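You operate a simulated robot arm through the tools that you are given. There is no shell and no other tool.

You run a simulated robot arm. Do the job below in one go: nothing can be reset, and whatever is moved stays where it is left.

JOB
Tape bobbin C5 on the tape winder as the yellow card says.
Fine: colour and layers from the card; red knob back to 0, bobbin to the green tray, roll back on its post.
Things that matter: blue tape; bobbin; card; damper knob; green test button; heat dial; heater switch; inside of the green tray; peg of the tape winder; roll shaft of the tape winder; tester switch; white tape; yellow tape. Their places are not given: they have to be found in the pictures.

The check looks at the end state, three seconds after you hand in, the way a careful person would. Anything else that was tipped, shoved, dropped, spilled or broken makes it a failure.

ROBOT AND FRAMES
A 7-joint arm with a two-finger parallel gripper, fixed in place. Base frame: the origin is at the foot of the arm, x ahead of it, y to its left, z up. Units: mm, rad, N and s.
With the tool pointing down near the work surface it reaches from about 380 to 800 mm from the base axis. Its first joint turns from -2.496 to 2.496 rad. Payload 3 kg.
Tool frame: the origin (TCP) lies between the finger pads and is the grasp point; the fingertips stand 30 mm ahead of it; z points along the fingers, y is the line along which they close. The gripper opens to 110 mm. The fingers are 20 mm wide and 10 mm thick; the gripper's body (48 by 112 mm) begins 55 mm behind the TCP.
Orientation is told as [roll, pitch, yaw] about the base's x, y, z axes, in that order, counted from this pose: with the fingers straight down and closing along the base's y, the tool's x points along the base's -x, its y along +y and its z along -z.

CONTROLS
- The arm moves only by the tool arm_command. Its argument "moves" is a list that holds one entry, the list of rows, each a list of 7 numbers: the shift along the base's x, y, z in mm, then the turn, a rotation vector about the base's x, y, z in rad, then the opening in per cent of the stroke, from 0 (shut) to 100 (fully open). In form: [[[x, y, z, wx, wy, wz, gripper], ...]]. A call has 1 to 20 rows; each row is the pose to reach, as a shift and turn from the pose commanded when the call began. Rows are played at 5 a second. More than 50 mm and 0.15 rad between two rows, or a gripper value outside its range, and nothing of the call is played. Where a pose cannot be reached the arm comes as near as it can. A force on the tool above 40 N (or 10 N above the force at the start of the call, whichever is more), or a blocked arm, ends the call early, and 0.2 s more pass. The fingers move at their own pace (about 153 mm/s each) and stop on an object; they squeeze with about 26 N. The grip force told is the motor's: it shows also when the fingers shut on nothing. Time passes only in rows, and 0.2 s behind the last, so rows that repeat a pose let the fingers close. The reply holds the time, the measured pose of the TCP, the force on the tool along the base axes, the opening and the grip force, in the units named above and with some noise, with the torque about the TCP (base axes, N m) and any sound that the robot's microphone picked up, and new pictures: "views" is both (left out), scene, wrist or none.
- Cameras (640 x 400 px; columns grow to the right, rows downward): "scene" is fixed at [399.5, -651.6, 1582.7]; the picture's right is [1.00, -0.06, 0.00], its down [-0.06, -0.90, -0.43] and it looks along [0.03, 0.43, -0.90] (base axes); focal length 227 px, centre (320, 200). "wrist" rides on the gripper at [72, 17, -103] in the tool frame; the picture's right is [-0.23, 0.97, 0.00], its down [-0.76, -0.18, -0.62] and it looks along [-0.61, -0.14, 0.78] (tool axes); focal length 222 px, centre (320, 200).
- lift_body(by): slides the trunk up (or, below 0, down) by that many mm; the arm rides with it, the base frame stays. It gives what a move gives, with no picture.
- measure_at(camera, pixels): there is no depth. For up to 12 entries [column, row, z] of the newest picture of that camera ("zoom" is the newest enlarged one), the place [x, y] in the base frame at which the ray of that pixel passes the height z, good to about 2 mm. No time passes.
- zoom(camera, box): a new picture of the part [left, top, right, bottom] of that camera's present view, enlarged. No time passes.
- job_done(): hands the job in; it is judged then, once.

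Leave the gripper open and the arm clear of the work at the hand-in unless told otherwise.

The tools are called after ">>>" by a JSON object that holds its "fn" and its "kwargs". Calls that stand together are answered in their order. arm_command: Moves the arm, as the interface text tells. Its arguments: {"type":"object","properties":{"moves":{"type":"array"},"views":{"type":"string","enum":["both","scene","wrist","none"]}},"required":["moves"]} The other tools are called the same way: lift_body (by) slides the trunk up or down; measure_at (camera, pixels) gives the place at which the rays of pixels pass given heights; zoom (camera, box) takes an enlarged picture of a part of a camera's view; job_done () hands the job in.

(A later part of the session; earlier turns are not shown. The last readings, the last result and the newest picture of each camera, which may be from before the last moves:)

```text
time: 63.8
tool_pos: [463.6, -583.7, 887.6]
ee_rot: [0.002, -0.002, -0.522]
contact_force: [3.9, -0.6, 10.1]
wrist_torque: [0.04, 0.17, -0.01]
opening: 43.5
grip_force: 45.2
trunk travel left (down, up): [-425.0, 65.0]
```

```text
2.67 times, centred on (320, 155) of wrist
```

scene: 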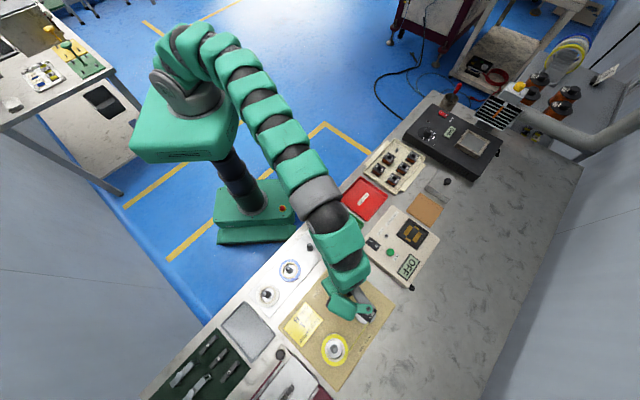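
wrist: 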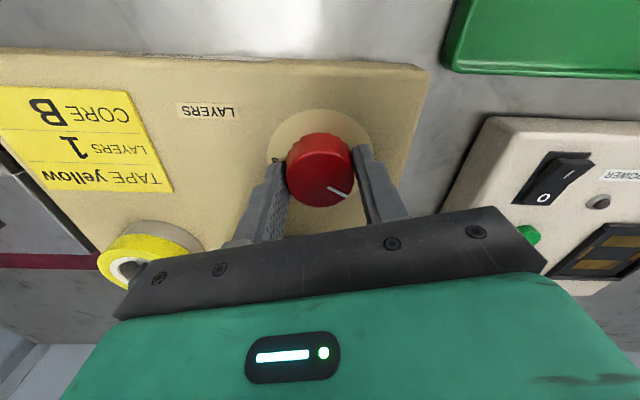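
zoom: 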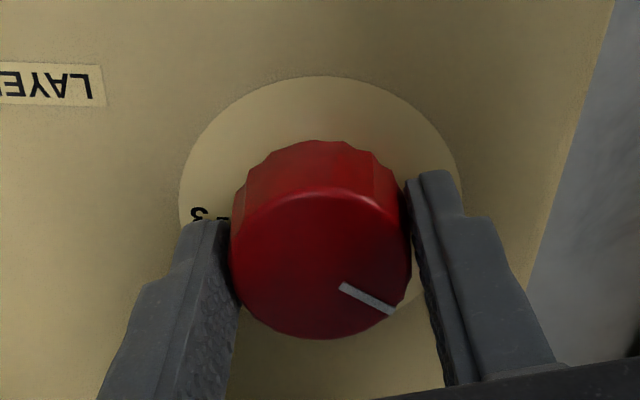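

The knob follows with low side force. I'll turn the second half, +0.523 rad, to 0.

>>> {"fn": "arm_command", "kwargs": {"moves": [[[0, 0, 0, 0, 0, 0.1, 20], [0, 0, 0, 0, 0, 0.2, 20], [0, 0, 0, 0, 0, 0.3, 20], [0, 0, 0, 0, 0, 0.4, 20], [0, 0, 0, 0, 0, 0.523, 20], [0, 0, 0, 0, 0, 0.523, 20], [0, 0, 0, 0, 0, 0.523, 20]]]}}

>>> {"fn": "zoom", "kwargs": {"camera": "wrist", "box": [200, 80, 440, 230]}}

>>> {"fn": "zoom", "kwargs": {"camera": "scene", "box": [310, 280, 400, 370]}}

```text
time: 65.4
tool_pos: [463.8, -584.4, 886.9]
ee_rot: [0.0, 0.0, 0.002]
contact_force: [0.7, 0.6, 7.0]
wrist_torque: [0.16, 0.46, -0.12]
opening: 43.7
grip_force: 45.6
trunk travel left (down, up): [-425.0, 65.0]
```

scene: 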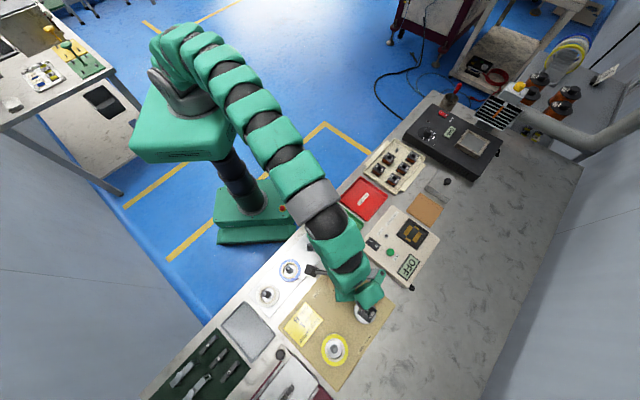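
wrist: 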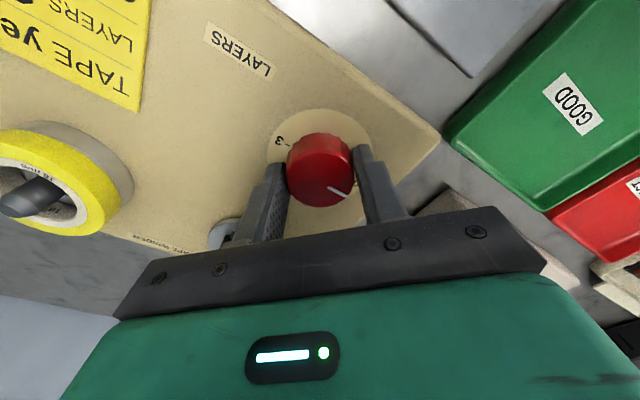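

```text
2.67 times, centred on (320, 155) of wrist
```

zoom: 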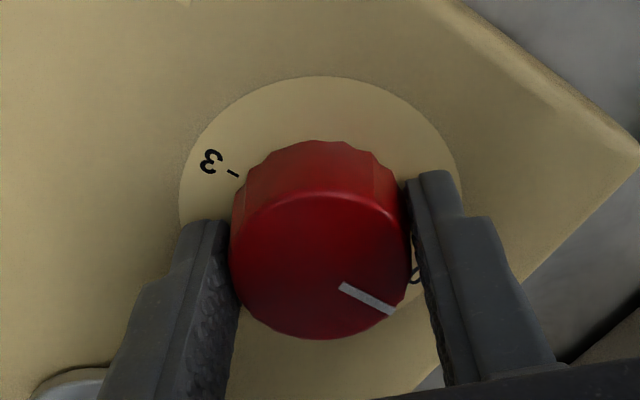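

```text
4.44 times, centred on (355, 325) of scene
```

zoom: 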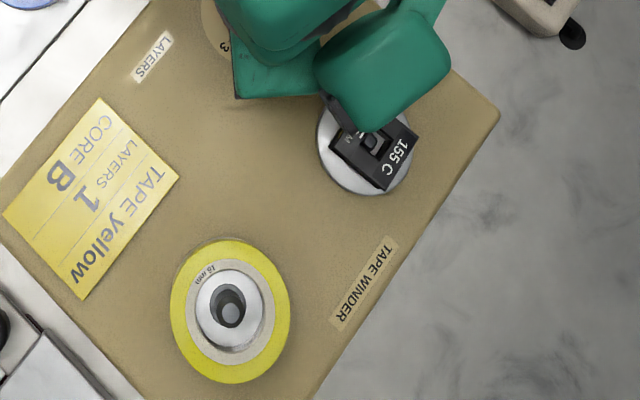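

The tape strip is cut and gone, and a small stop torque of -0.12 N m suggests the knob reached 0. I'll open, rise straight up and check the pointer.

>>> {"fn": "arm_command", "kwargs": {"moves": [[[0, 0, 0, 0, 0, 0, 42], [0, 0, 0, 0, 0, 0, 48], [0, 0, 0, 0, 0, 0, 54.5], [0, 0, 0, 0, 0, 0, 54.5], [0, 0, 15, 0, 0, 0, 54.5], [0, 0, 40, 0, 0, 0, 54.5], [-10, 15, 70, 0, 0, 0, 54.5], [-40, 40, 100, 0, 0, 0, 54.5], [-70, 70, 110, 0, 0, 0, 54.5], [-70, 70, 110, 0, 0, 0, 54.5]]]}}

>>> {"fn": "zoom", "kwargs": {"camera": "scene", "box": [328, 264, 356, 298]}}

>>> {"fn": "zoom", "kwargs": {"camera": "scene", "box": [320, 290, 385, 370]}}

>>> {"fn": "zoom", "kwargs": {"camera": "wrist", "box": [200, 50, 440, 220]}}

```text
time: 67.6
tool_pos: [391.1, -518.3, 996.2]
ee_rot: [0.0, 0.0, 0.0]
contact_force: [-1.0, 0.2, -0.1]
wrist_torque: [-0.01, 0.0, -0.03]
opening: 59.9
grip_force: 0.0
trunk travel left (down, up): [-425.0, 65.0]
```

scene: 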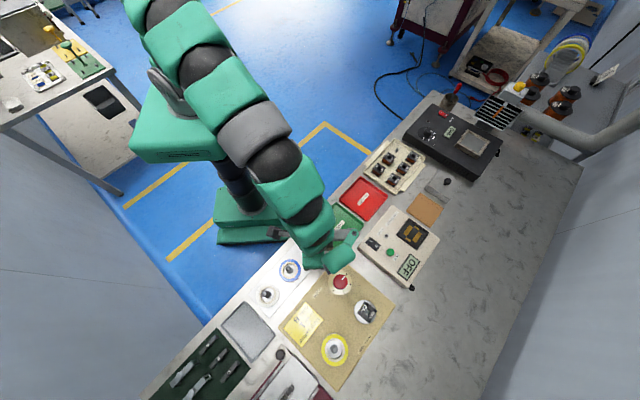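
wrist: 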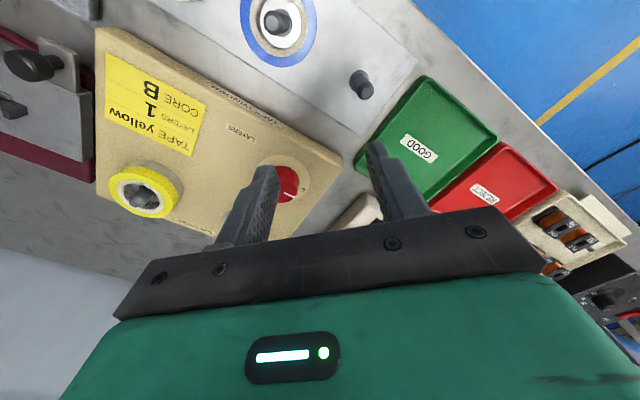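

```text
11.76 times, centred on (342, 281) of scene
```

zoom: 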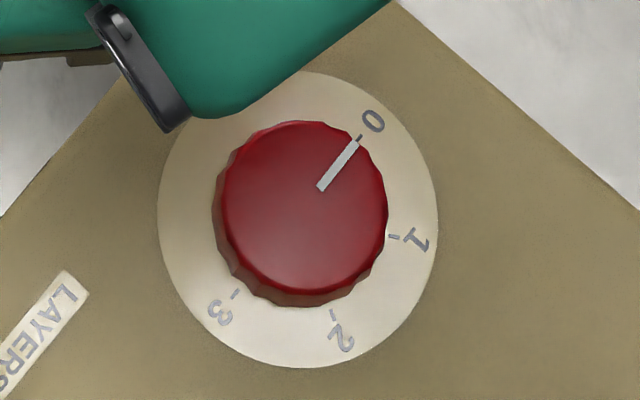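

```text
5.00 times, centred on (352, 330) of scene
```

zoom: 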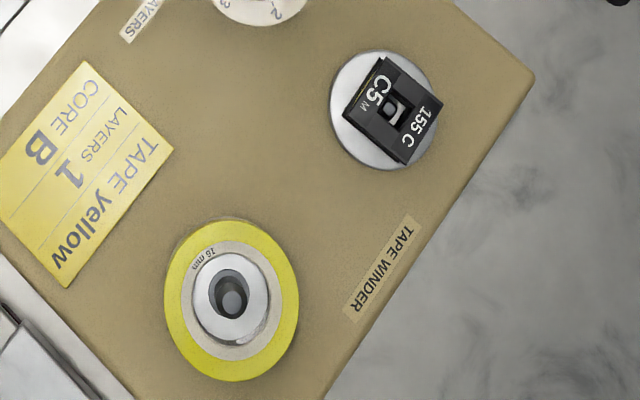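

```text
2.35 times, centred on (320, 135) of wrist
```

zoom: 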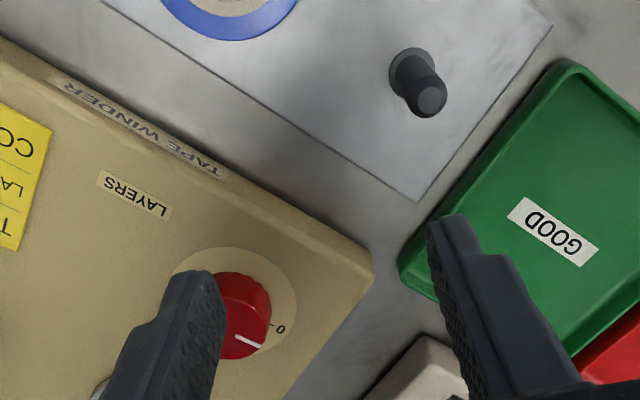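

The pointer is back at 0, exactly as at the start. Now C5: I'll measure its top corners on the peg with a sharper picture before fetching it.

>>> {"fn": "zoom", "kwargs": {"camera": "scene", "box": [350, 295, 382, 327]}}

>>> {"fn": "zoom", "kwargs": {"camera": "scene", "box": [305, 200, 375, 260]}}

```text
12.50 times, centred on (366, 311) of scene
```

zoom: 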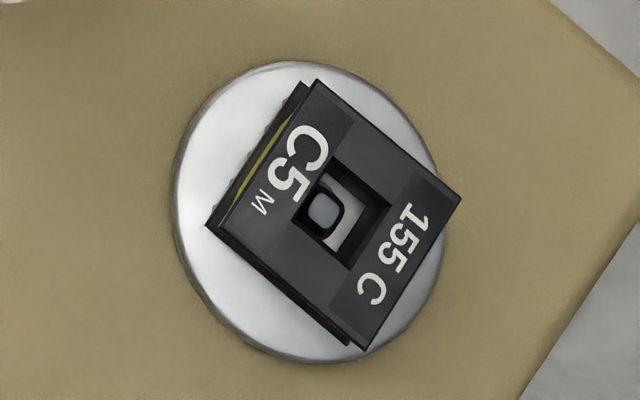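

```text
6.67 times, centred on (340, 230) of scene
```

zoom: 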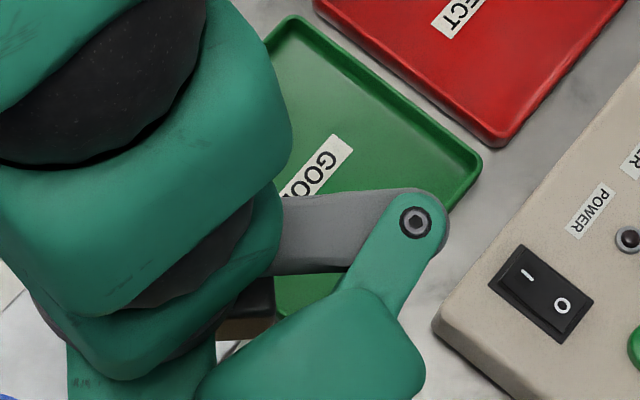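

C5's top corners in the scene picture: top (365.7,301.4), right (377.3,310.6), bottom (369.6,323), left (357,313). I'll measure them at z≈893.

>>> {"fn": "measure_at", "kwargs": {"camera": "scene", "pixels": [[365.7, 301.4, 893], [377.3, 310.6, 893], [369.6, 323, 893], [357, 313, 893], [366.2, 311.8, 880]]}}

```text
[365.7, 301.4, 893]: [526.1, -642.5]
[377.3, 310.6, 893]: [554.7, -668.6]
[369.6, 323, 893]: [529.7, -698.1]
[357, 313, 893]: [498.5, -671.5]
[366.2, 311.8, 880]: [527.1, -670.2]
```

C5's centre is (527.3,-670.2), turned to about 48° on the peg. I'll set yaw to about -43°, then tilt 0.4 rad and hover over it. First the yaw turn, above the knob area.

>>> {"fn": "arm_command", "kwargs": {"moves": [[[8, -7, 2, 0, 0, -0.125, 47], [16, -14, 4, 0, 0, -0.25, 47], [24, -21, 4, 0, 0, -0.375, 47], [32, -28, 4, 0, 0, -0.5, 47], [40, -35, 4, 0, 0, -0.625, 47], [49, -42, 4, 0, 0, -0.75, 47]]], "views": "none"}}

>>> {"fn": "arm_command", "kwargs": {"moves": [[[0, 0, 0, -0.0682, -0.0732, 0, 47], [0, 0, 0, -0.1364, -0.1464, 0, 47], [10, -13, 0, -0.2046, -0.2195, 0, 47], [28, -36, -5, -0.2727, -0.2927, 0, 47], [55, -70, -12, -0.2727, -0.2927, 0, 47], [82, -105, -25, -0.2727, -0.2927, 0, 47], [82, -105, -45, -0.2727, -0.2927, 0, 47], [82, -105, -45, -0.2727, -0.2927, 0, 47]]]}}

>>> {"fn": "zoom", "kwargs": {"camera": "wrist", "box": [220, 40, 420, 190]}}

```text
time: 69.0
tool_pos: [442.8, -558.2, 1000.9]
ee_rot: [-0.001, 0.0, -0.752]
contact_force: [0.7, -0.3, -0.1]
wrist_torque: [0.04, -0.01, -0.01]
opening: 51.7
grip_force: 0.1
trunk travel left (down, up): [-425.0, 65.0]
```

```text
time: 70.8
tool_pos: [526.6, -663.3, 957.8]
ee_rot: [0.001, -0.399, -0.749]
contact_force: [-0.2, -0.5, 0.5]
wrist_torque: [-0.02, 0.02, 0.01]
opening: 51.7
grip_force: 0.1
trunk travel left (down, up): [-425.0, 65.0]
```

scene: 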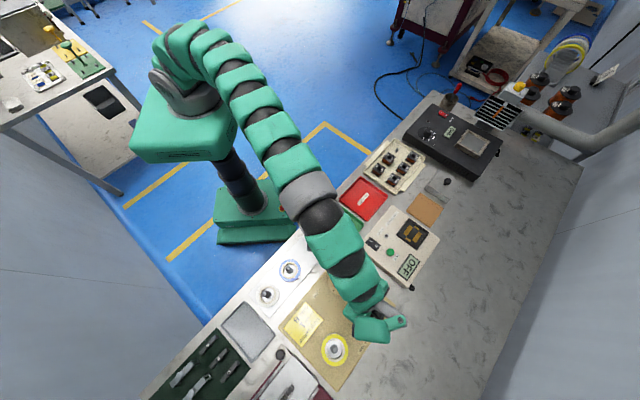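
wrist: 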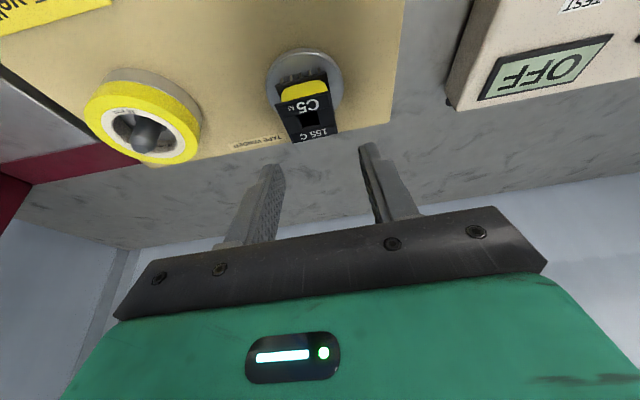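

```text
2.67 times, centred on (320, 115) of wrist
```

zoom: 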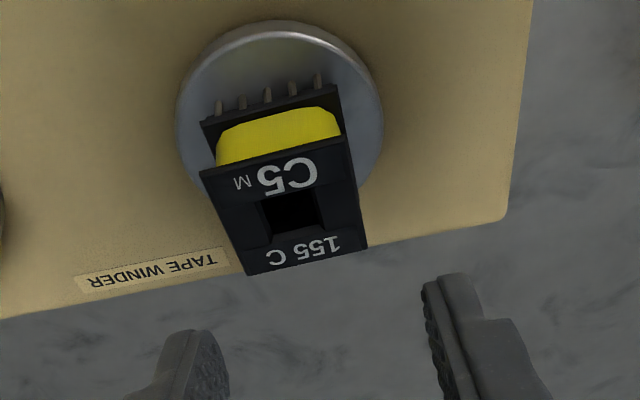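

C5 now carries yellow tape. I'll measure its top corners from this view: (275,103.8), (330.5,89.9), (337.6,133), (292.6,143.1).

>>> {"fn": "measure_at", "kwargs": {"camera": "wrist", "pixels": [[275, 103.75, 893], [330.5, 89.9, 893], [337.6, 133, 893], [292.6, 143.1, 893], [275, 103.75, 890], [330.5, 89.9, 890], [337.6, 133, 890], [292.6, 143.1, 890]]}}

>>> {"fn": "arm_command", "kwargs": {"moves": [[[0, 0, 0, 0, 0, 0, 47]]], "views": "none"}}

```text
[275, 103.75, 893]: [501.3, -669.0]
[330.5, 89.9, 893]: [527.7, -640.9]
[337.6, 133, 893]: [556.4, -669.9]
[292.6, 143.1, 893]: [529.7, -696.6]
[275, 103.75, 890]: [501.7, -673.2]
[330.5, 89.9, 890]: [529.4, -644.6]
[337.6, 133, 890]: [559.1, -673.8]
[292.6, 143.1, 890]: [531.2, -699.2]
```

```text
time: 71.2
tool_pos: [525.8, -663.1, 957.4]
ee_rot: [0.001, -0.399, -0.749]
contact_force: [0.1, -0.5, -0.5]
wrist_torque: [0.0, 0.03, 0.01]
opening: 51.7
grip_force: 0.0
trunk travel left (down, up): [-425.0, 65.0]
```

C5 is centred at ≈(528,-669.8) and turned ≈46.5°. The fingers need (-3.2,-1.8) mm. I'll come down to TCP z≈926, still above the bobbin, and check.

>>> {"fn": "arm_command", "kwargs": {"moves": [[[-3.2, -1.8, -10, 0, 0, 0, 47], [-3.2, -1.8, -22, 0, 0, 0, 47], [-3.2, -1.8, -31.5, 0, 0, 0, 47], [-3.2, -1.8, -31.5, 0, 0, 0, 47]]], "views": "wrist"}}

>>> {"fn": "zoom", "kwargs": {"camera": "wrist", "box": [230, 60, 410, 210]}}

```text
time: 72.2
tool_pos: [523.0, -663.4, 925.7]
ee_rot: [0.001, -0.4, -0.748]
contact_force: [0.1, 1.0, -0.3]
wrist_torque: [0.01, 0.0, 0.0]
opening: 51.5
grip_force: 0.0
trunk travel left (down, up): [-425.0, 65.0]
```

wrist: 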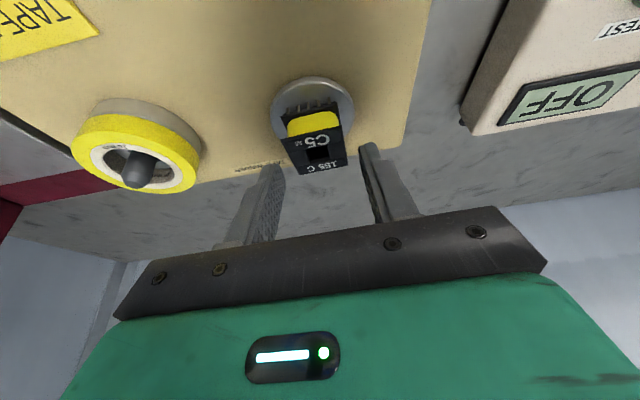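

```text
2.67 times, centred on (320, 135) of wrist
```

zoom: 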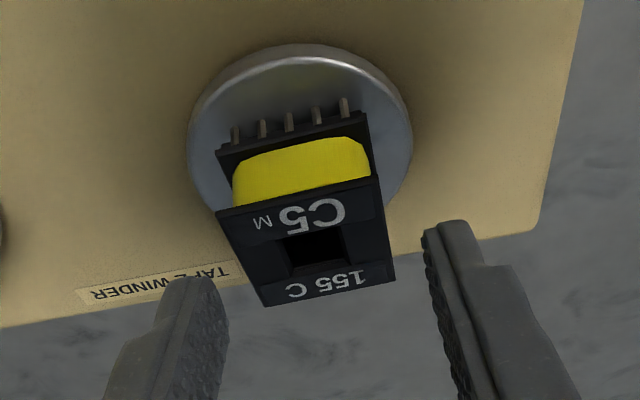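

I'll verify the centring from here with the top corners at (280.6,139.6), (342.5,128), (347.4,170), (299.4,174.4).

>>> {"fn": "measure_at", "kwargs": {"camera": "wrist", "pixels": [[280.6, 139.6, 893], [342.5, 128, 893], [347.4, 170, 893], [299.4, 174.4, 893]]}}

>>> {"fn": "arm_command", "kwargs": {"moves": [[[0, 0, 0, 0, 0, 0, 47]]], "views": "none"}}

```text
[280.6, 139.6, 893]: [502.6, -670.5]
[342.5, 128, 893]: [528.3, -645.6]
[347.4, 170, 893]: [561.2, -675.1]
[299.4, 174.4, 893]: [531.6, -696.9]
```

```text
time: 72.6
tool_pos: [523.8, -663.5, 926.7]
ee_rot: [0.0, -0.4, -0.75]
contact_force: [0.2, -0.6, 0.5]
wrist_torque: [0.03, 0.0, -0.02]
opening: 52.0
grip_force: 0.1
trunk travel left (down, up): [-425.0, 65.0]
```

The fingers sit about 1.3 mm off along the closing line. I'll correct by (-0.8,-0.9), descend to TCP z≈897.5 and check the force.

>>> {"fn": "arm_command", "kwargs": {"moves": [[[-0.8, -0.9, -10, 0, 0, 0, 47], [-0.8, -0.9, -20, 0, 0, 0, 47], [-0.8, -0.9, -28, 0, 0, 0, 47], [-0.8, -0.9, -28, 0, 0, 0, 47]]], "views": "wrist"}}

>>> {"fn": "zoom", "kwargs": {"camera": "wrist", "box": [230, 80, 410, 220]}}

```text
time: 73.6
tool_pos: [522.5, -665.6, 896.1]
ee_rot: [0.0, -0.399, -0.75]
contact_force: [0.5, 0.1, 0.1]
wrist_torque: [0.03, -0.01, 0.0]
opening: 51.6
grip_force: 0.1
trunk travel left (down, up): [-425.0, 65.0]
```

wrist: 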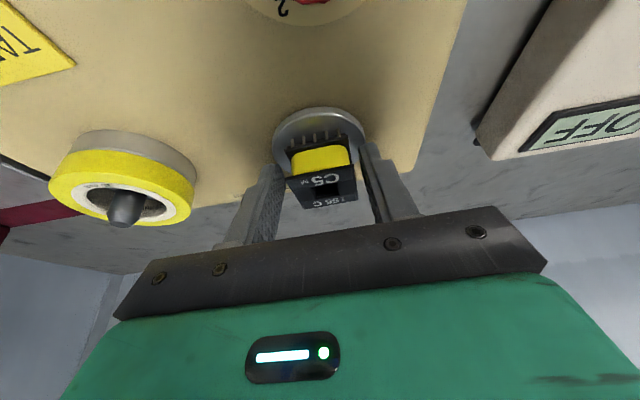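

```text
2.86 times, centred on (320, 150) of wrist
```

zoom: 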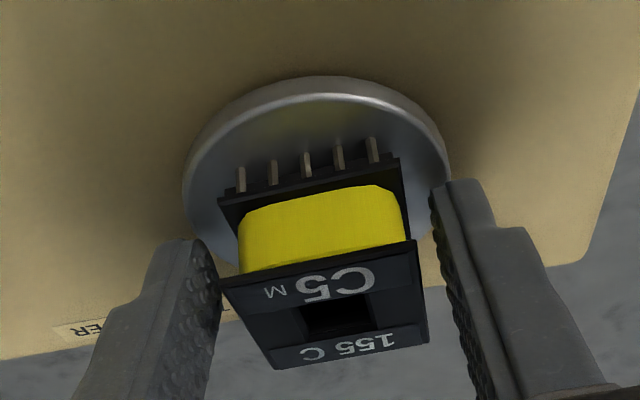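

Fingers straddle C5 with no contact. I'll raise by 1 mm and close.

>>> {"fn": "arm_command", "kwargs": {"moves": [[[0, 0, 1, 0, 0, 0, 42], [0, 0, 1, 0, 0, 0, 37], [0, 0, 1, 0, 0, 0, 30], [0, 0, 1, 0, 0, 0, 15], [0, 0, 1, 0, 0, 0, 0], [0, 0, 1, 0, 0, 0, 0]]], "views": "wrist"}}

>>> {"fn": "zoom", "kwargs": {"camera": "wrist", "box": [230, 80, 410, 220]}}

```text
time: 75.0
tool_pos: [522.0, -665.3, 898.9]
ee_rot: [0.001, -0.4, -0.75]
contact_force: [0.1, 0.0, -0.1]
wrist_torque: [0.05, 0.02, -0.01]
opening: 37.9
grip_force: 25.5
trunk travel left (down, up): [-425.0, 65.0]
```

wrist: 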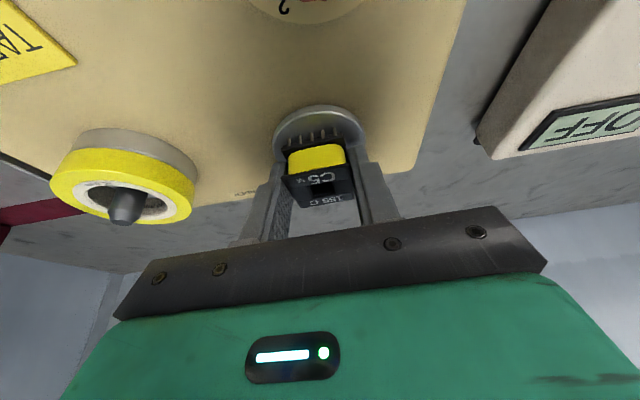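

```text
2.86 times, centred on (320, 150) of wrist
```

zoom: 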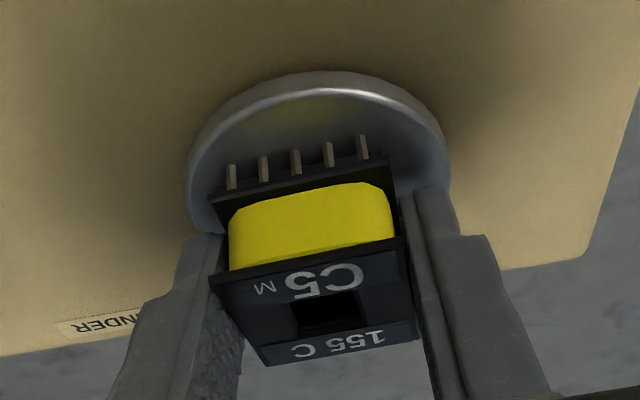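

C5 is gripped at 37.9 mm. I'll lift it straight off the peg to z≈965.

>>> {"fn": "arm_command", "kwargs": {"moves": [[[0, 0, 5, 0, 0, 0, 0], [0, 0, 15, 0, 0, 0, 0], [0, 0, 30, 0, 0, 0, 0], [0, 0, 48, 0, 0, 0, 0], [0, 0, 67, 0, 0, 0, 0], [0, 0, 67, 0, 0, 0, 0]]]}}

>>> {"fn": "zoom", "kwargs": {"camera": "wrist", "box": [230, 50, 410, 210]}}

>>> {"fn": "zoom", "kwargs": {"camera": "scene", "box": [300, 190, 380, 260]}}

```text
time: 76.4
tool_pos: [522.0, -665.4, 965.8]
ee_rot: [0.0, -0.4, -0.75]
contact_force: [0.2, -0.2, -1.1]
wrist_torque: [0.03, -0.06, -0.01]
opening: 37.7
grip_force: 26.1
trunk travel left (down, up): [-425.0, 65.0]
```

scene: 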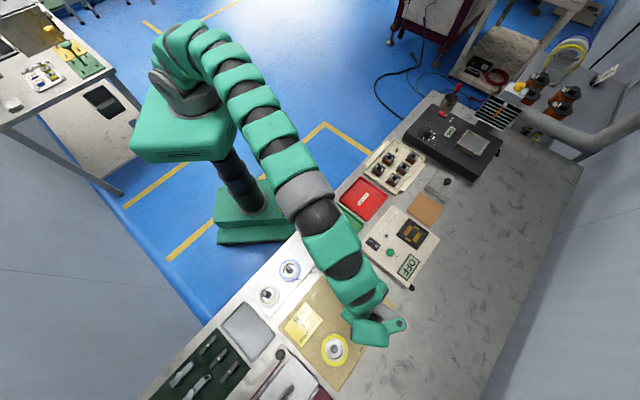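
wrist: 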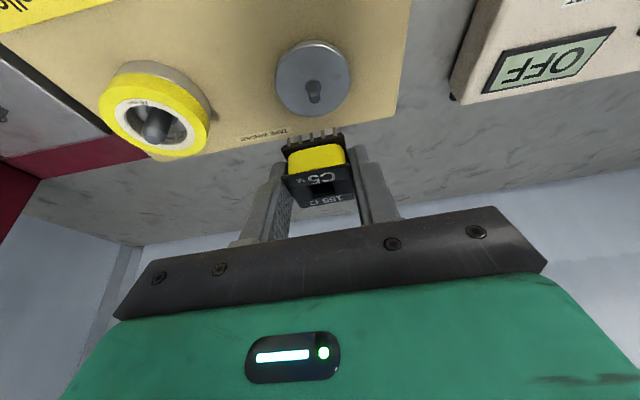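

```text
2.50 times, centred on (320, 130) of wrist
```

zoom: 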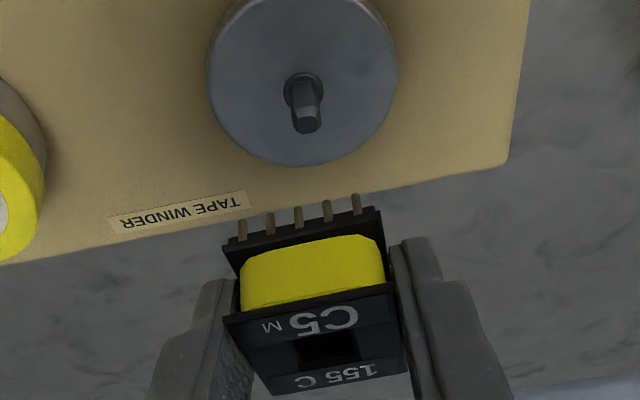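

```text
5.71 times, centred on (340, 225) of scene
```

zoom: 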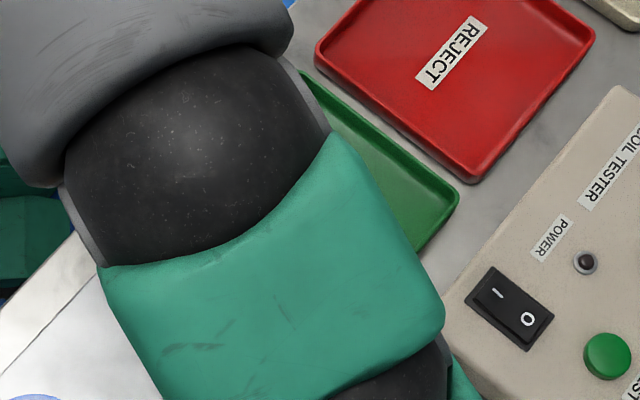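

C5 is off the peg with its yellow layer. I'll carry it over the green tray, to TCP ≈(475,-397), and look.

>>> {"fn": "measure_at", "kwargs": {"camera": "scene", "pixels": [[338.2, 202.4, 835], [364.3, 224.4, 835], [339.6, 252.7, 835], [312.9, 225.8, 835]]}}

>>> {"fn": "arm_command", "kwargs": {"moves": [[[-7, 40, 5, 0, 0, 0, 0], [-14, 80, 8, 0, 0, 0, 0], [-21, 120, 8, 0, 0, 0, 0], [-28, 160, 8, 0, 0, 0, 0], [-35, 200, 8, 0, 0, 0, 0], [-42, 240, 4, 0, 0, 0, 0], [-47, 268, 0, 0, 0, 0, 0], [-47, 268, 0, 0, 0, 0, 0]]]}}

>>> {"fn": "zoom", "kwargs": {"camera": "wrist", "box": [200, 20, 440, 200]}}

```text
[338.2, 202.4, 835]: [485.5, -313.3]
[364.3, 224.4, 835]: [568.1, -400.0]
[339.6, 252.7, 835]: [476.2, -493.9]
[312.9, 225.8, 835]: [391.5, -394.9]
```

```text
time: 78.2
tool_pos: [475.3, -396.2, 964.1]
ee_rot: [0.0, -0.4, -0.75]
contact_force: [0.2, 0.0, -0.3]
wrist_torque: [0.01, -0.01, 0.02]
opening: 37.6
grip_force: 25.7
trunk travel left (down, up): [-425.0, 65.0]
```

scene: 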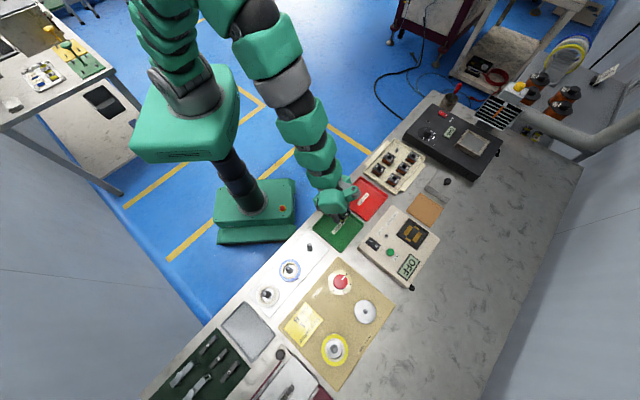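
wrist: 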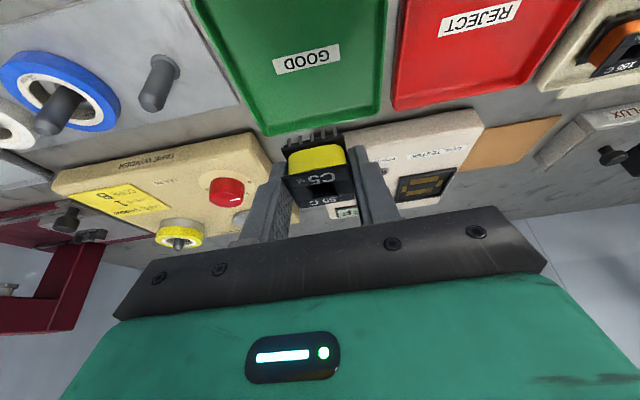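

```text
2.22 times, centred on (320, 110) of wrist
```

zoom: 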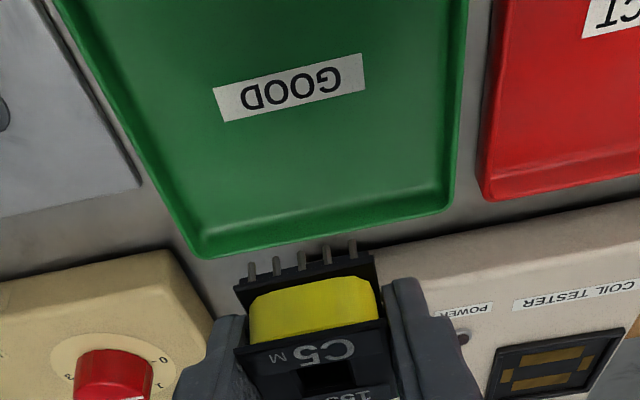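

C5 is over the tray's centre ≈(480,-401). I'll lower to TCP z≈872 and then in small steps to contact.

>>> {"fn": "arm_command", "kwargs": {"moves": [[[0, 0, -20, 0, 0, 0, 0], [0, 0, -45, 0, 0, 0, 0], [0, 0, -70, 0, 0, 0, 0], [0, 0, -85, 0, 0, 0, 0], [0, 0, -92, 0, 0, 0, 0], [0, 0, -92, 0, 0, 0, 0]]], "views": "wrist"}}

>>> {"fn": "zoom", "kwargs": {"camera": "wrist", "box": [220, 80, 420, 220]}}

```text
time: 79.6
tool_pos: [474.6, -395.9, 873.0]
ee_rot: [0.001, -0.399, -0.748]
contact_force: [-0.1, 0.5, -0.9]
wrist_torque: [-0.02, -0.02, 0.0]
opening: 37.8
grip_force: 26.3
trunk travel left (down, up): [-425.0, 65.0]
```

wrist: 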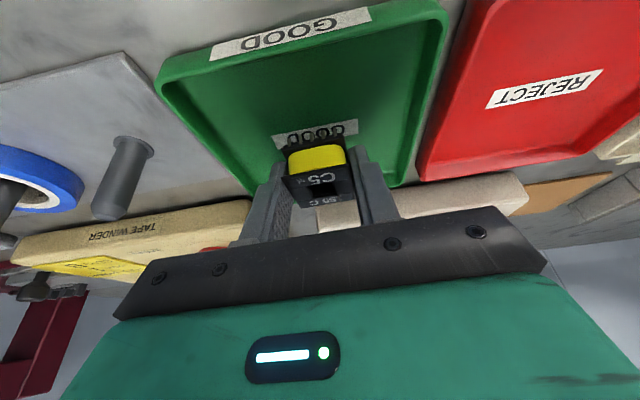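

```text
2.86 times, centred on (320, 150) of wrist
```

zoom: 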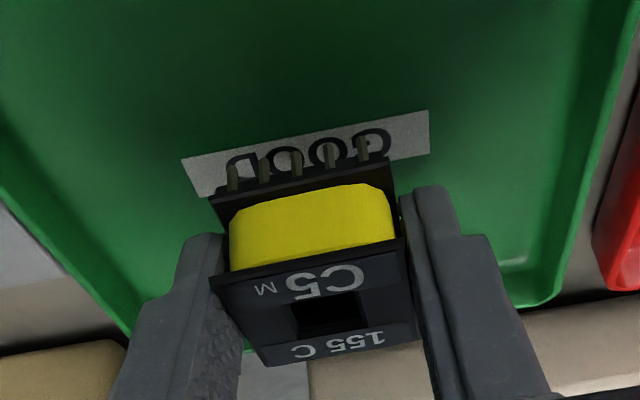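

Well inside the tray. I'll lower in small steps until contact.

>>> {"fn": "arm_command", "kwargs": {"moves": [[[0, 0, -3, 0, 0, 0, 0], [0, 0, -6, 0, 0, 0, 0], [0, 0, -9, 0, 0, 0, 0], [0, 0, -9, 0, 0, 0, 0]]], "views": "none"}}

>>> {"fn": "arm_command", "kwargs": {"moves": [[[0, 0, -1.5, 0, 0, 0, 0], [0, 0, -3, 0, 0, 0, 0], [0, 0, -3, 0, 0, 0, 0]]], "views": "wrist"}}

>>> {"fn": "zoom", "kwargs": {"camera": "wrist", "box": [220, 80, 420, 220]}}

```text
time: 80.6
tool_pos: [474.5, -396.6, 863.2]
ee_rot: [-0.001, -0.398, -0.75]
contact_force: [-0.4, 0.5, -0.6]
wrist_torque: [-0.01, -0.01, 0.0]
opening: 37.8
grip_force: 26.3
trunk travel left (down, up): [-425.0, 65.0]
```

```text
time: 81.4
tool_pos: [475.0, -396.5, 860.4]
ee_rot: [0.0, -0.4, -0.749]
contact_force: [0.0, 0.7, -0.9]
wrist_torque: [0.0, 0.01, -0.01]
opening: 37.5
grip_force: 25.6
trunk travel left (down, up): [-425.0, 65.0]
```

wrist: 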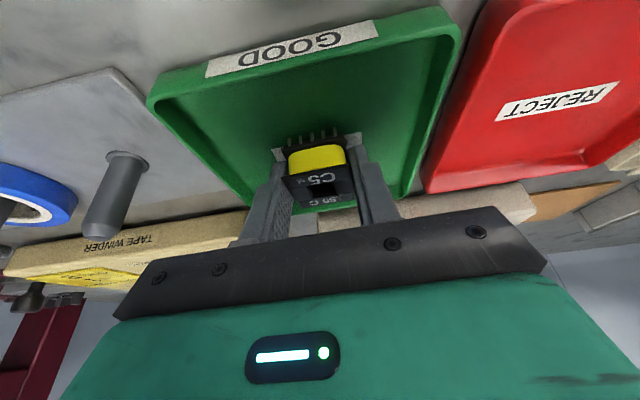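

```text
2.86 times, centred on (320, 150) of wrist
```

zoom: 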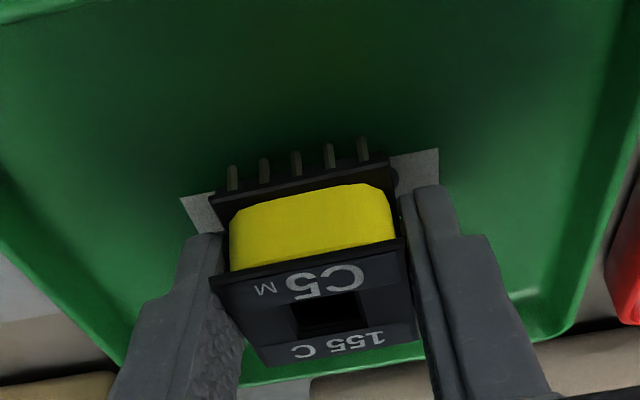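

Still no contact. I'll continue down in 1 mm steps.

>>> {"fn": "arm_command", "kwargs": {"moves": [[[0, 0, -1, 0, 0, 0, 0], [0, 0, -2, 0, 0, 0, 0], [0, 0, -2, 0, 0, 0, 0]]], "views": "none"}}

>>> {"fn": "arm_command", "kwargs": {"moves": [[[0, 0, -1, 0, 0, 0, 0], [0, 0, -1, 0, 0, 0, 0]]], "views": "wrist"}}

>>> {"fn": "zoom", "kwargs": {"camera": "wrist", "box": [220, 80, 420, 220]}}

```text
time: 82.2
tool_pos: [473.5, -397.8, 858.8]
ee_rot: [0.0, -0.4, -0.75]
contact_force: [-0.3, 0.3, -1.0]
wrist_torque: [0.01, 0.01, 0.02]
opening: 37.8
grip_force: 25.7
trunk travel left (down, up): [-425.0, 65.0]
```

```text
time: 82.8
tool_pos: [474.4, -395.7, 857.7]
ee_rot: [-0.002, -0.4, -0.75]
contact_force: [0.4, 0.0, -0.3]
wrist_torque: [-0.01, 0.01, 0.0]
opening: 37.5
grip_force: 25.9
trunk travel left (down, up): [-425.0, 65.0]
```

wrist: 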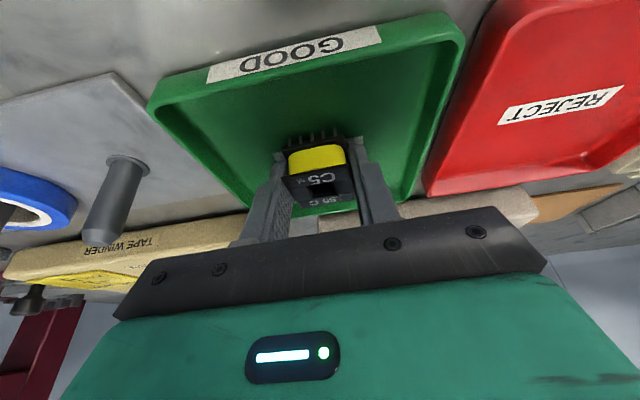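

```text
2.86 times, centred on (320, 150) of wrist
```

zoom: 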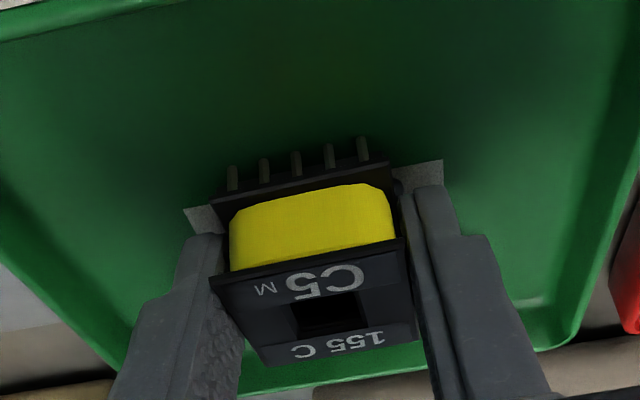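

Still free, with the pins at about z=823. I'll continue in 1 mm steps.

>>> {"fn": "arm_command", "kwargs": {"moves": [[[0, 0, -1, 0, 0, 0, 0], [0, 0, -1, 0, 0, 0, 0]]], "views": "none"}}

>>> {"fn": "arm_command", "kwargs": {"moves": [[[0, 0, -1, 0, 0, 0, 0], [0, 0, -1, 0, 0, 0, 0]]], "views": "none"}}

```text
time: 83.4
tool_pos: [474.8, -397.7, 856.1]
ee_rot: [-0.001, -0.398, -0.75]
contact_force: [-0.9, -0.6, 1.7]
wrist_torque: [-0.01, -0.03, 0.0]
opening: 37.3
grip_force: 26.0
trunk travel left (down, up): [-425.0, 65.0]
```

```text
time: 84.0
tool_pos: [474.1, -396.7, 856.4]
ee_rot: [-0.001, -0.4, -0.75]
contact_force: [-3.0, -2.7, 14.8]
wrist_torque: [-0.1, 0.06, -0.03]
opening: 37.8
grip_force: 26.1
trunk travel left (down, up): [-425.0, 65.0]
```

Contact at z≈856 with 15 N. I'll ease up 1 mm, open gently, then rise.

>>> {"fn": "arm_command", "kwargs": {"moves": [[[0, 0, 1, 0, 0, 0, 0], [0, 0, 1, 0, 0, 0, 36], [0, 0, 1, 0, 0, 0, 40], [0, 0, 1, 0, 0, 0, 47], [0, 0, 1, 0, 0, 0, 47]]], "views": "wrist"}}

>>> {"fn": "zoom", "kwargs": {"camera": "wrist", "box": [220, 80, 420, 220]}}

```text
time: 85.2
tool_pos: [475.2, -397.3, 857.9]
ee_rot: [0.001, -0.4, -0.748]
contact_force: [0.7, 0.2, -0.2]
wrist_torque: [-0.01, 0.03, 0.03]
opening: 51.8
grip_force: 0.0
trunk travel left (down, up): [-425.0, 65.0]
```

wrist: 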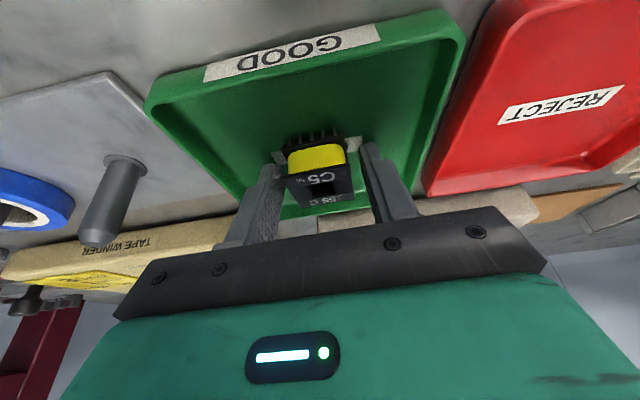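

```text
2.86 times, centred on (320, 150) of wrist
```

zoom: 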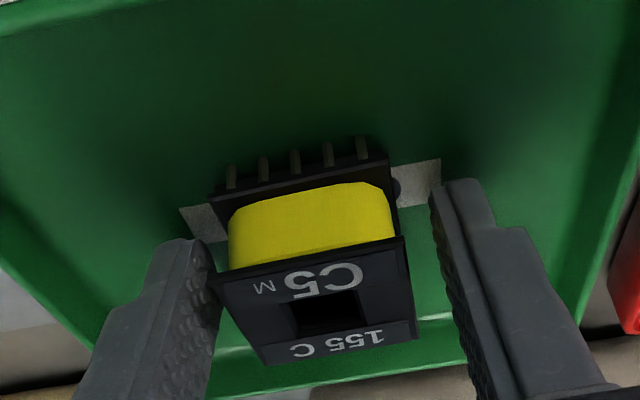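

C5 stands in the green tray. I'll rise straight up, then move off and check it from above.

>>> {"fn": "arm_command", "kwargs": {"moves": [[[0, 0, 12, 0, 0, 0, 47], [0, 0, 30, 0, 0, 0, 47], [0, 0, 55, 0, 0, 0, 47], [0, 0, 85, 0, 0, 0, 47], [0, 0, 120, 0, 0, 0, 60], [-15, -35, 130, 0, 0, 0, 73], [-25, -75, 130, 0, 0, 0, 73], [-25, -75, 130, 0, 0, 0, 73]]]}}

>>> {"fn": "zoom", "kwargs": {"camera": "scene", "box": [300, 195, 380, 260]}}

>>> {"fn": "zoom", "kwargs": {"camera": "scene", "box": [310, 310, 370, 380]}}

```text
time: 87.0
tool_pos: [449.4, -470.3, 989.2]
ee_rot: [0.0, -0.399, -0.749]
contact_force: [-0.2, -0.8, 0.3]
wrist_torque: [0.0, 0.0, -0.01]
opening: 80.3
grip_force: 0.2
trunk travel left (down, up): [-425.0, 65.0]
```

scene: 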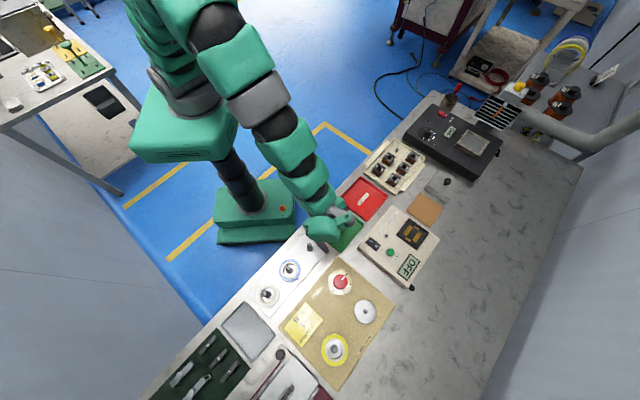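
wrist: 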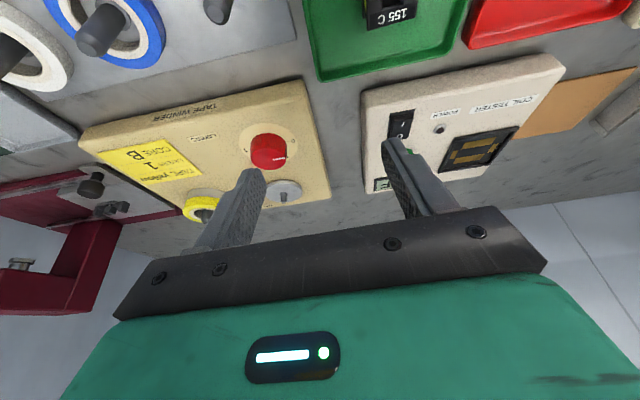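

```text
6.15 times, centred on (340, 228) of scene
```

zoom: 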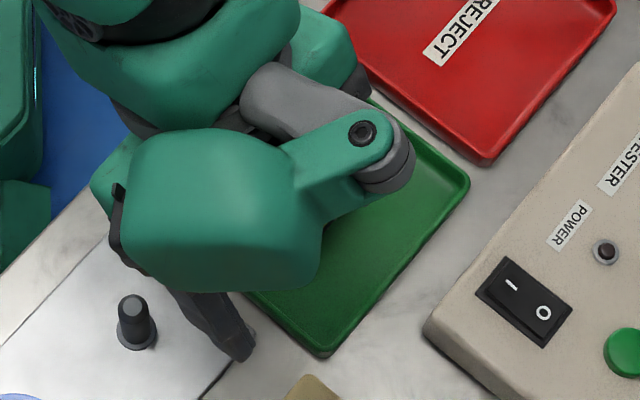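

```text
5.71 times, centred on (340, 345) of scene
```

zoom: 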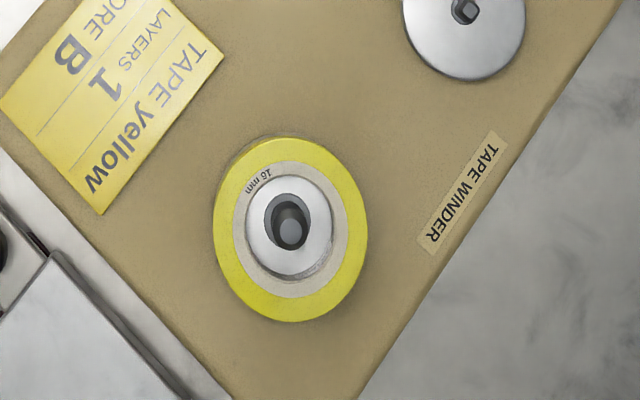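

Now the roll. Its top face centre in the scene picture is (334.8,349.9), with left (321.3,..), right (344.7,..). I'll measure it for z≈884.

>>> {"fn": "measure_at", "kwargs": {"camera": "scene", "pixels": [[334.75, 349.9, 884], [321.3, 347.5, 884], [348.2, 352, 884], [336, 334.2, 884], [333.5, 366, 884], [334, 349, 884]]}}

>>> {"fn": "arm_command", "kwargs": {"moves": [[[-4, -45, 0, 0, 0, -0.01, 73], [-8, -90, 0, 0, 0, -0.02, 73], [-12, -135, 0, 0, 0, -0.03, 73], [-16, -180, 0, 0, 0, -0.035, 73], [-20, -225, 0, 0, 0, -0.035, 73], [-25, -272, 0, 0, 0, -0.035, 73], [-25, -272, 0, 0, 0, -0.035, 73]]]}}

>>> {"fn": "zoom", "kwargs": {"camera": "wrist", "box": [230, 30, 410, 180]}}

```text
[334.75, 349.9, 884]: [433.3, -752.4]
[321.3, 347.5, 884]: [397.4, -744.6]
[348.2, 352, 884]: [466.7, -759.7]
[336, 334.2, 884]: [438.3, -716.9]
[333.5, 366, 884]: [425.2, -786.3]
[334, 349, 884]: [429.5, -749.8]
```

```text
time: 88.6
tool_pos: [425.2, -745.6, 987.7]
ee_rot: [0.0, -0.4, -0.786]
contact_force: [-0.2, -0.7, -0.3]
wrist_torque: [0.06, -0.02, 0.0]
opening: 80.4
grip_force: 0.2
trunk travel left (down, up): [-425.0, 65.0]
```

scene: 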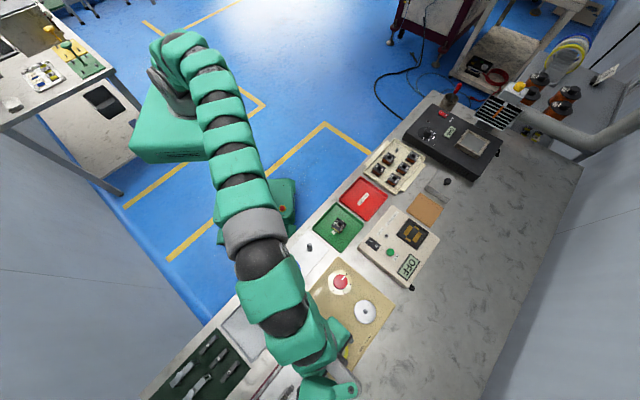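
wrist: 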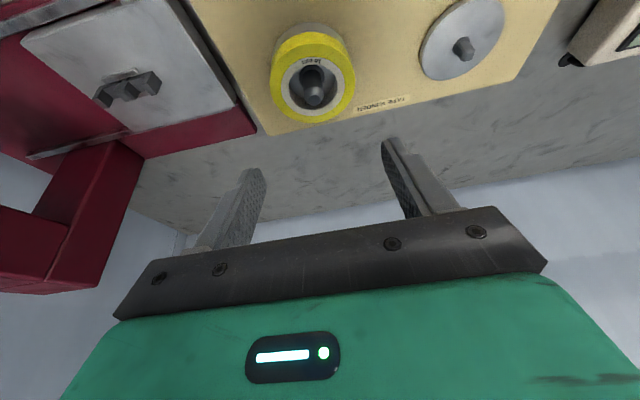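

```text
2.67 times, centred on (320, 105) of wrist
```

zoom: 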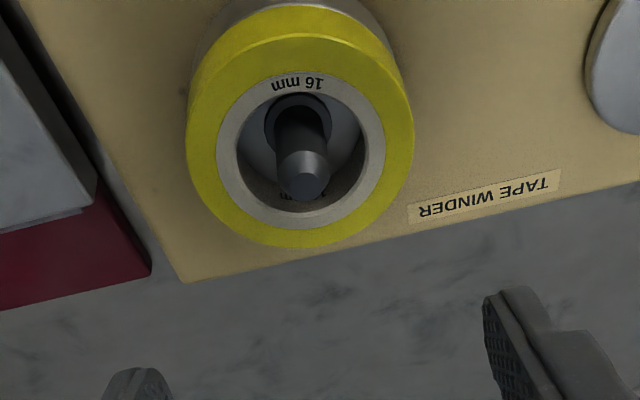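

C5 shows in the green tray. Roll centre from the scene is (432,-752). I'll cross-check with the wrist view: left (269.4,86.3), right (355.3,82.5), top (312.5,43.1), bottom (312.5,123).

>>> {"fn": "measure_at", "kwargs": {"camera": "wrist", "pixels": [[269.4, 86.3, 884], [355.3, 82.5, 884], [312.5, 43.1, 884], [312.5, 123, 884]]}}

>>> {"fn": "arm_command", "kwargs": {"moves": [[[0, 0, -10, 0, 0, 0, 73], [0, 0, -30, 0, 0, 0, 73], [0, 0, -48, 0, 0, 0, 73], [0, 0, -48, 0, 0, 0, 73]]], "views": "wrist"}}

>>> {"fn": "zoom", "kwargs": {"camera": "wrist", "box": [230, 50, 410, 200]}}

```text
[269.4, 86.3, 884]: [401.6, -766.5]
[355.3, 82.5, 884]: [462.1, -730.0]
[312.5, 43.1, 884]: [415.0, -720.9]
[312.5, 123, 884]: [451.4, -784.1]
```

```text
time: 89.6
tool_pos: [424.8, -743.4, 939.8]
ee_rot: [0.001, -0.4, -0.782]
contact_force: [0.2, 0.7, -1.4]
wrist_torque: [0.04, 0.0, 0.0]
opening: 80.4
grip_force: 0.1
trunk travel left (down, up): [-425.0, 65.0]
```

wrist: 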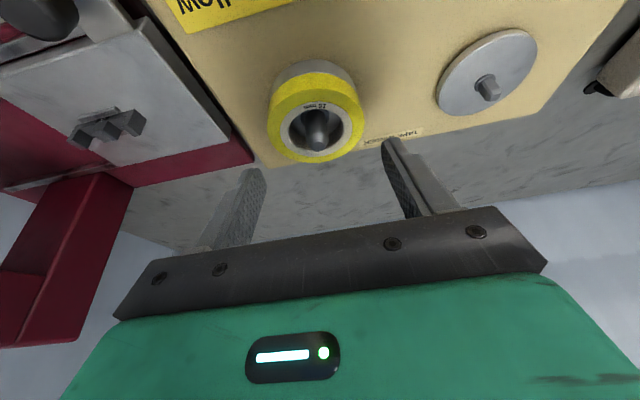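

```text
2.67 times, centred on (320, 125) of wrist
```

zoom: 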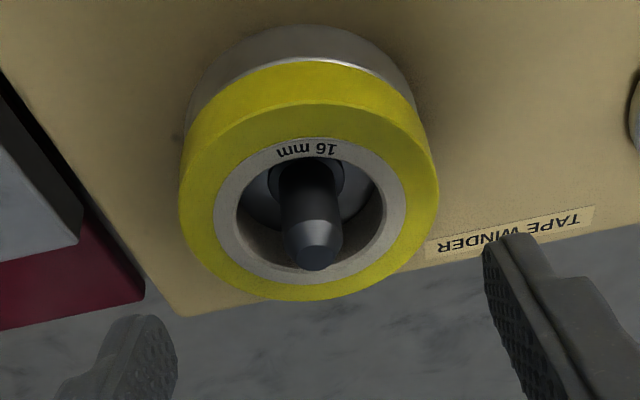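

Roll centre ≈(432.2,-751.2), and the TCP is in place within 1 mm. I'll lower to z≈904 with open fingers.

>>> {"fn": "arm_command", "kwargs": {"moves": [[[0.2, -0.4, -12, 0, 0, 0, 73], [0.2, -0.4, -24, 0, 0, 0, 73], [0.2, -0.4, -35, 0, 0, 0, 73], [0.2, -0.4, -35, 0, 0, 0, 73]]], "views": "wrist"}}

>>> {"fn": "zoom", "kwargs": {"camera": "wrist", "box": [230, 60, 410, 220]}}

```text
time: 90.6
tool_pos: [425.5, -744.5, 903.9]
ee_rot: [0.0, -0.399, -0.785]
contact_force: [-0.2, 0.9, -0.1]
wrist_torque: [-0.03, 0.0, 0.04]
opening: 80.3
grip_force: 0.1
trunk travel left (down, up): [-425.0, 65.0]
```

wrist: 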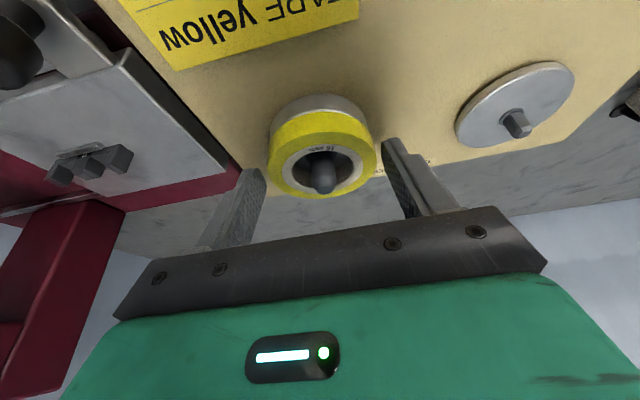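

```text
2.50 times, centred on (320, 140) of wrist
```

zoom: 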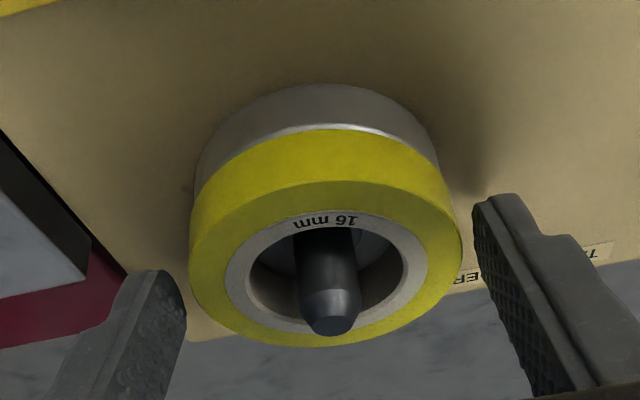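

In place, no contact. I'll close on the roll.

>>> {"fn": "arm_command", "kwargs": {"moves": [[[0, 0, 0, 0, 0, 0, 67], [0, 0, 0, 0, 0, 0, 62], [0, 0, 0, 0, 0, 0, 55], [0, 0, 0, 0, 0, 0, 40], [0, 0, 0, 0, 0, 0, 40]]], "views": "wrist"}}

>>> {"fn": "zoom", "kwargs": {"camera": "wrist", "box": [230, 60, 410, 220]}}

```text
time: 91.8
tool_pos: [423.5, -744.5, 904.5]
ee_rot: [-0.001, -0.4, -0.783]
contact_force: [0.0, -0.2, 0.7]
wrist_torque: [-0.03, -0.02, 0.01]
opening: 67.6
grip_force: 25.9
trunk travel left (down, up): [-425.0, 65.0]
```

wrist: 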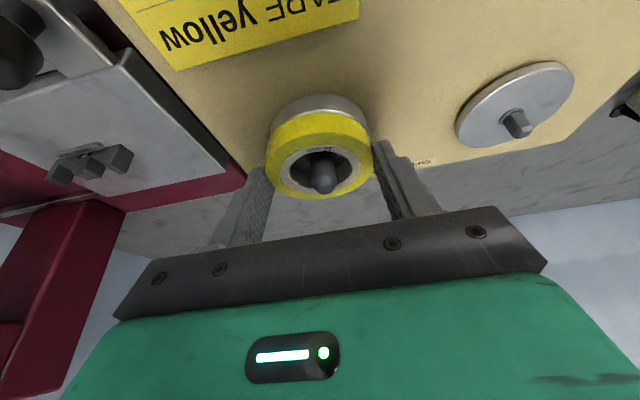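

```text
2.50 times, centred on (320, 140) of wrist
```

zoom: 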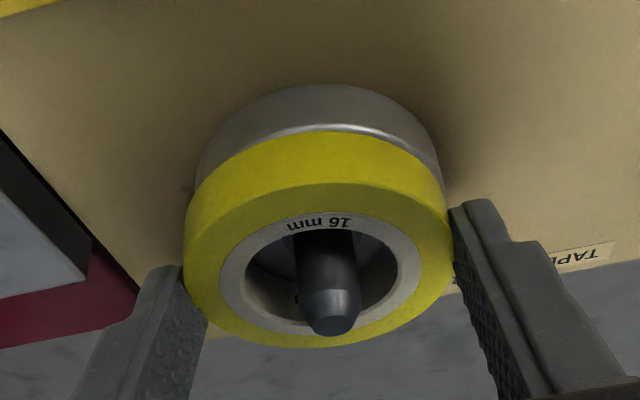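

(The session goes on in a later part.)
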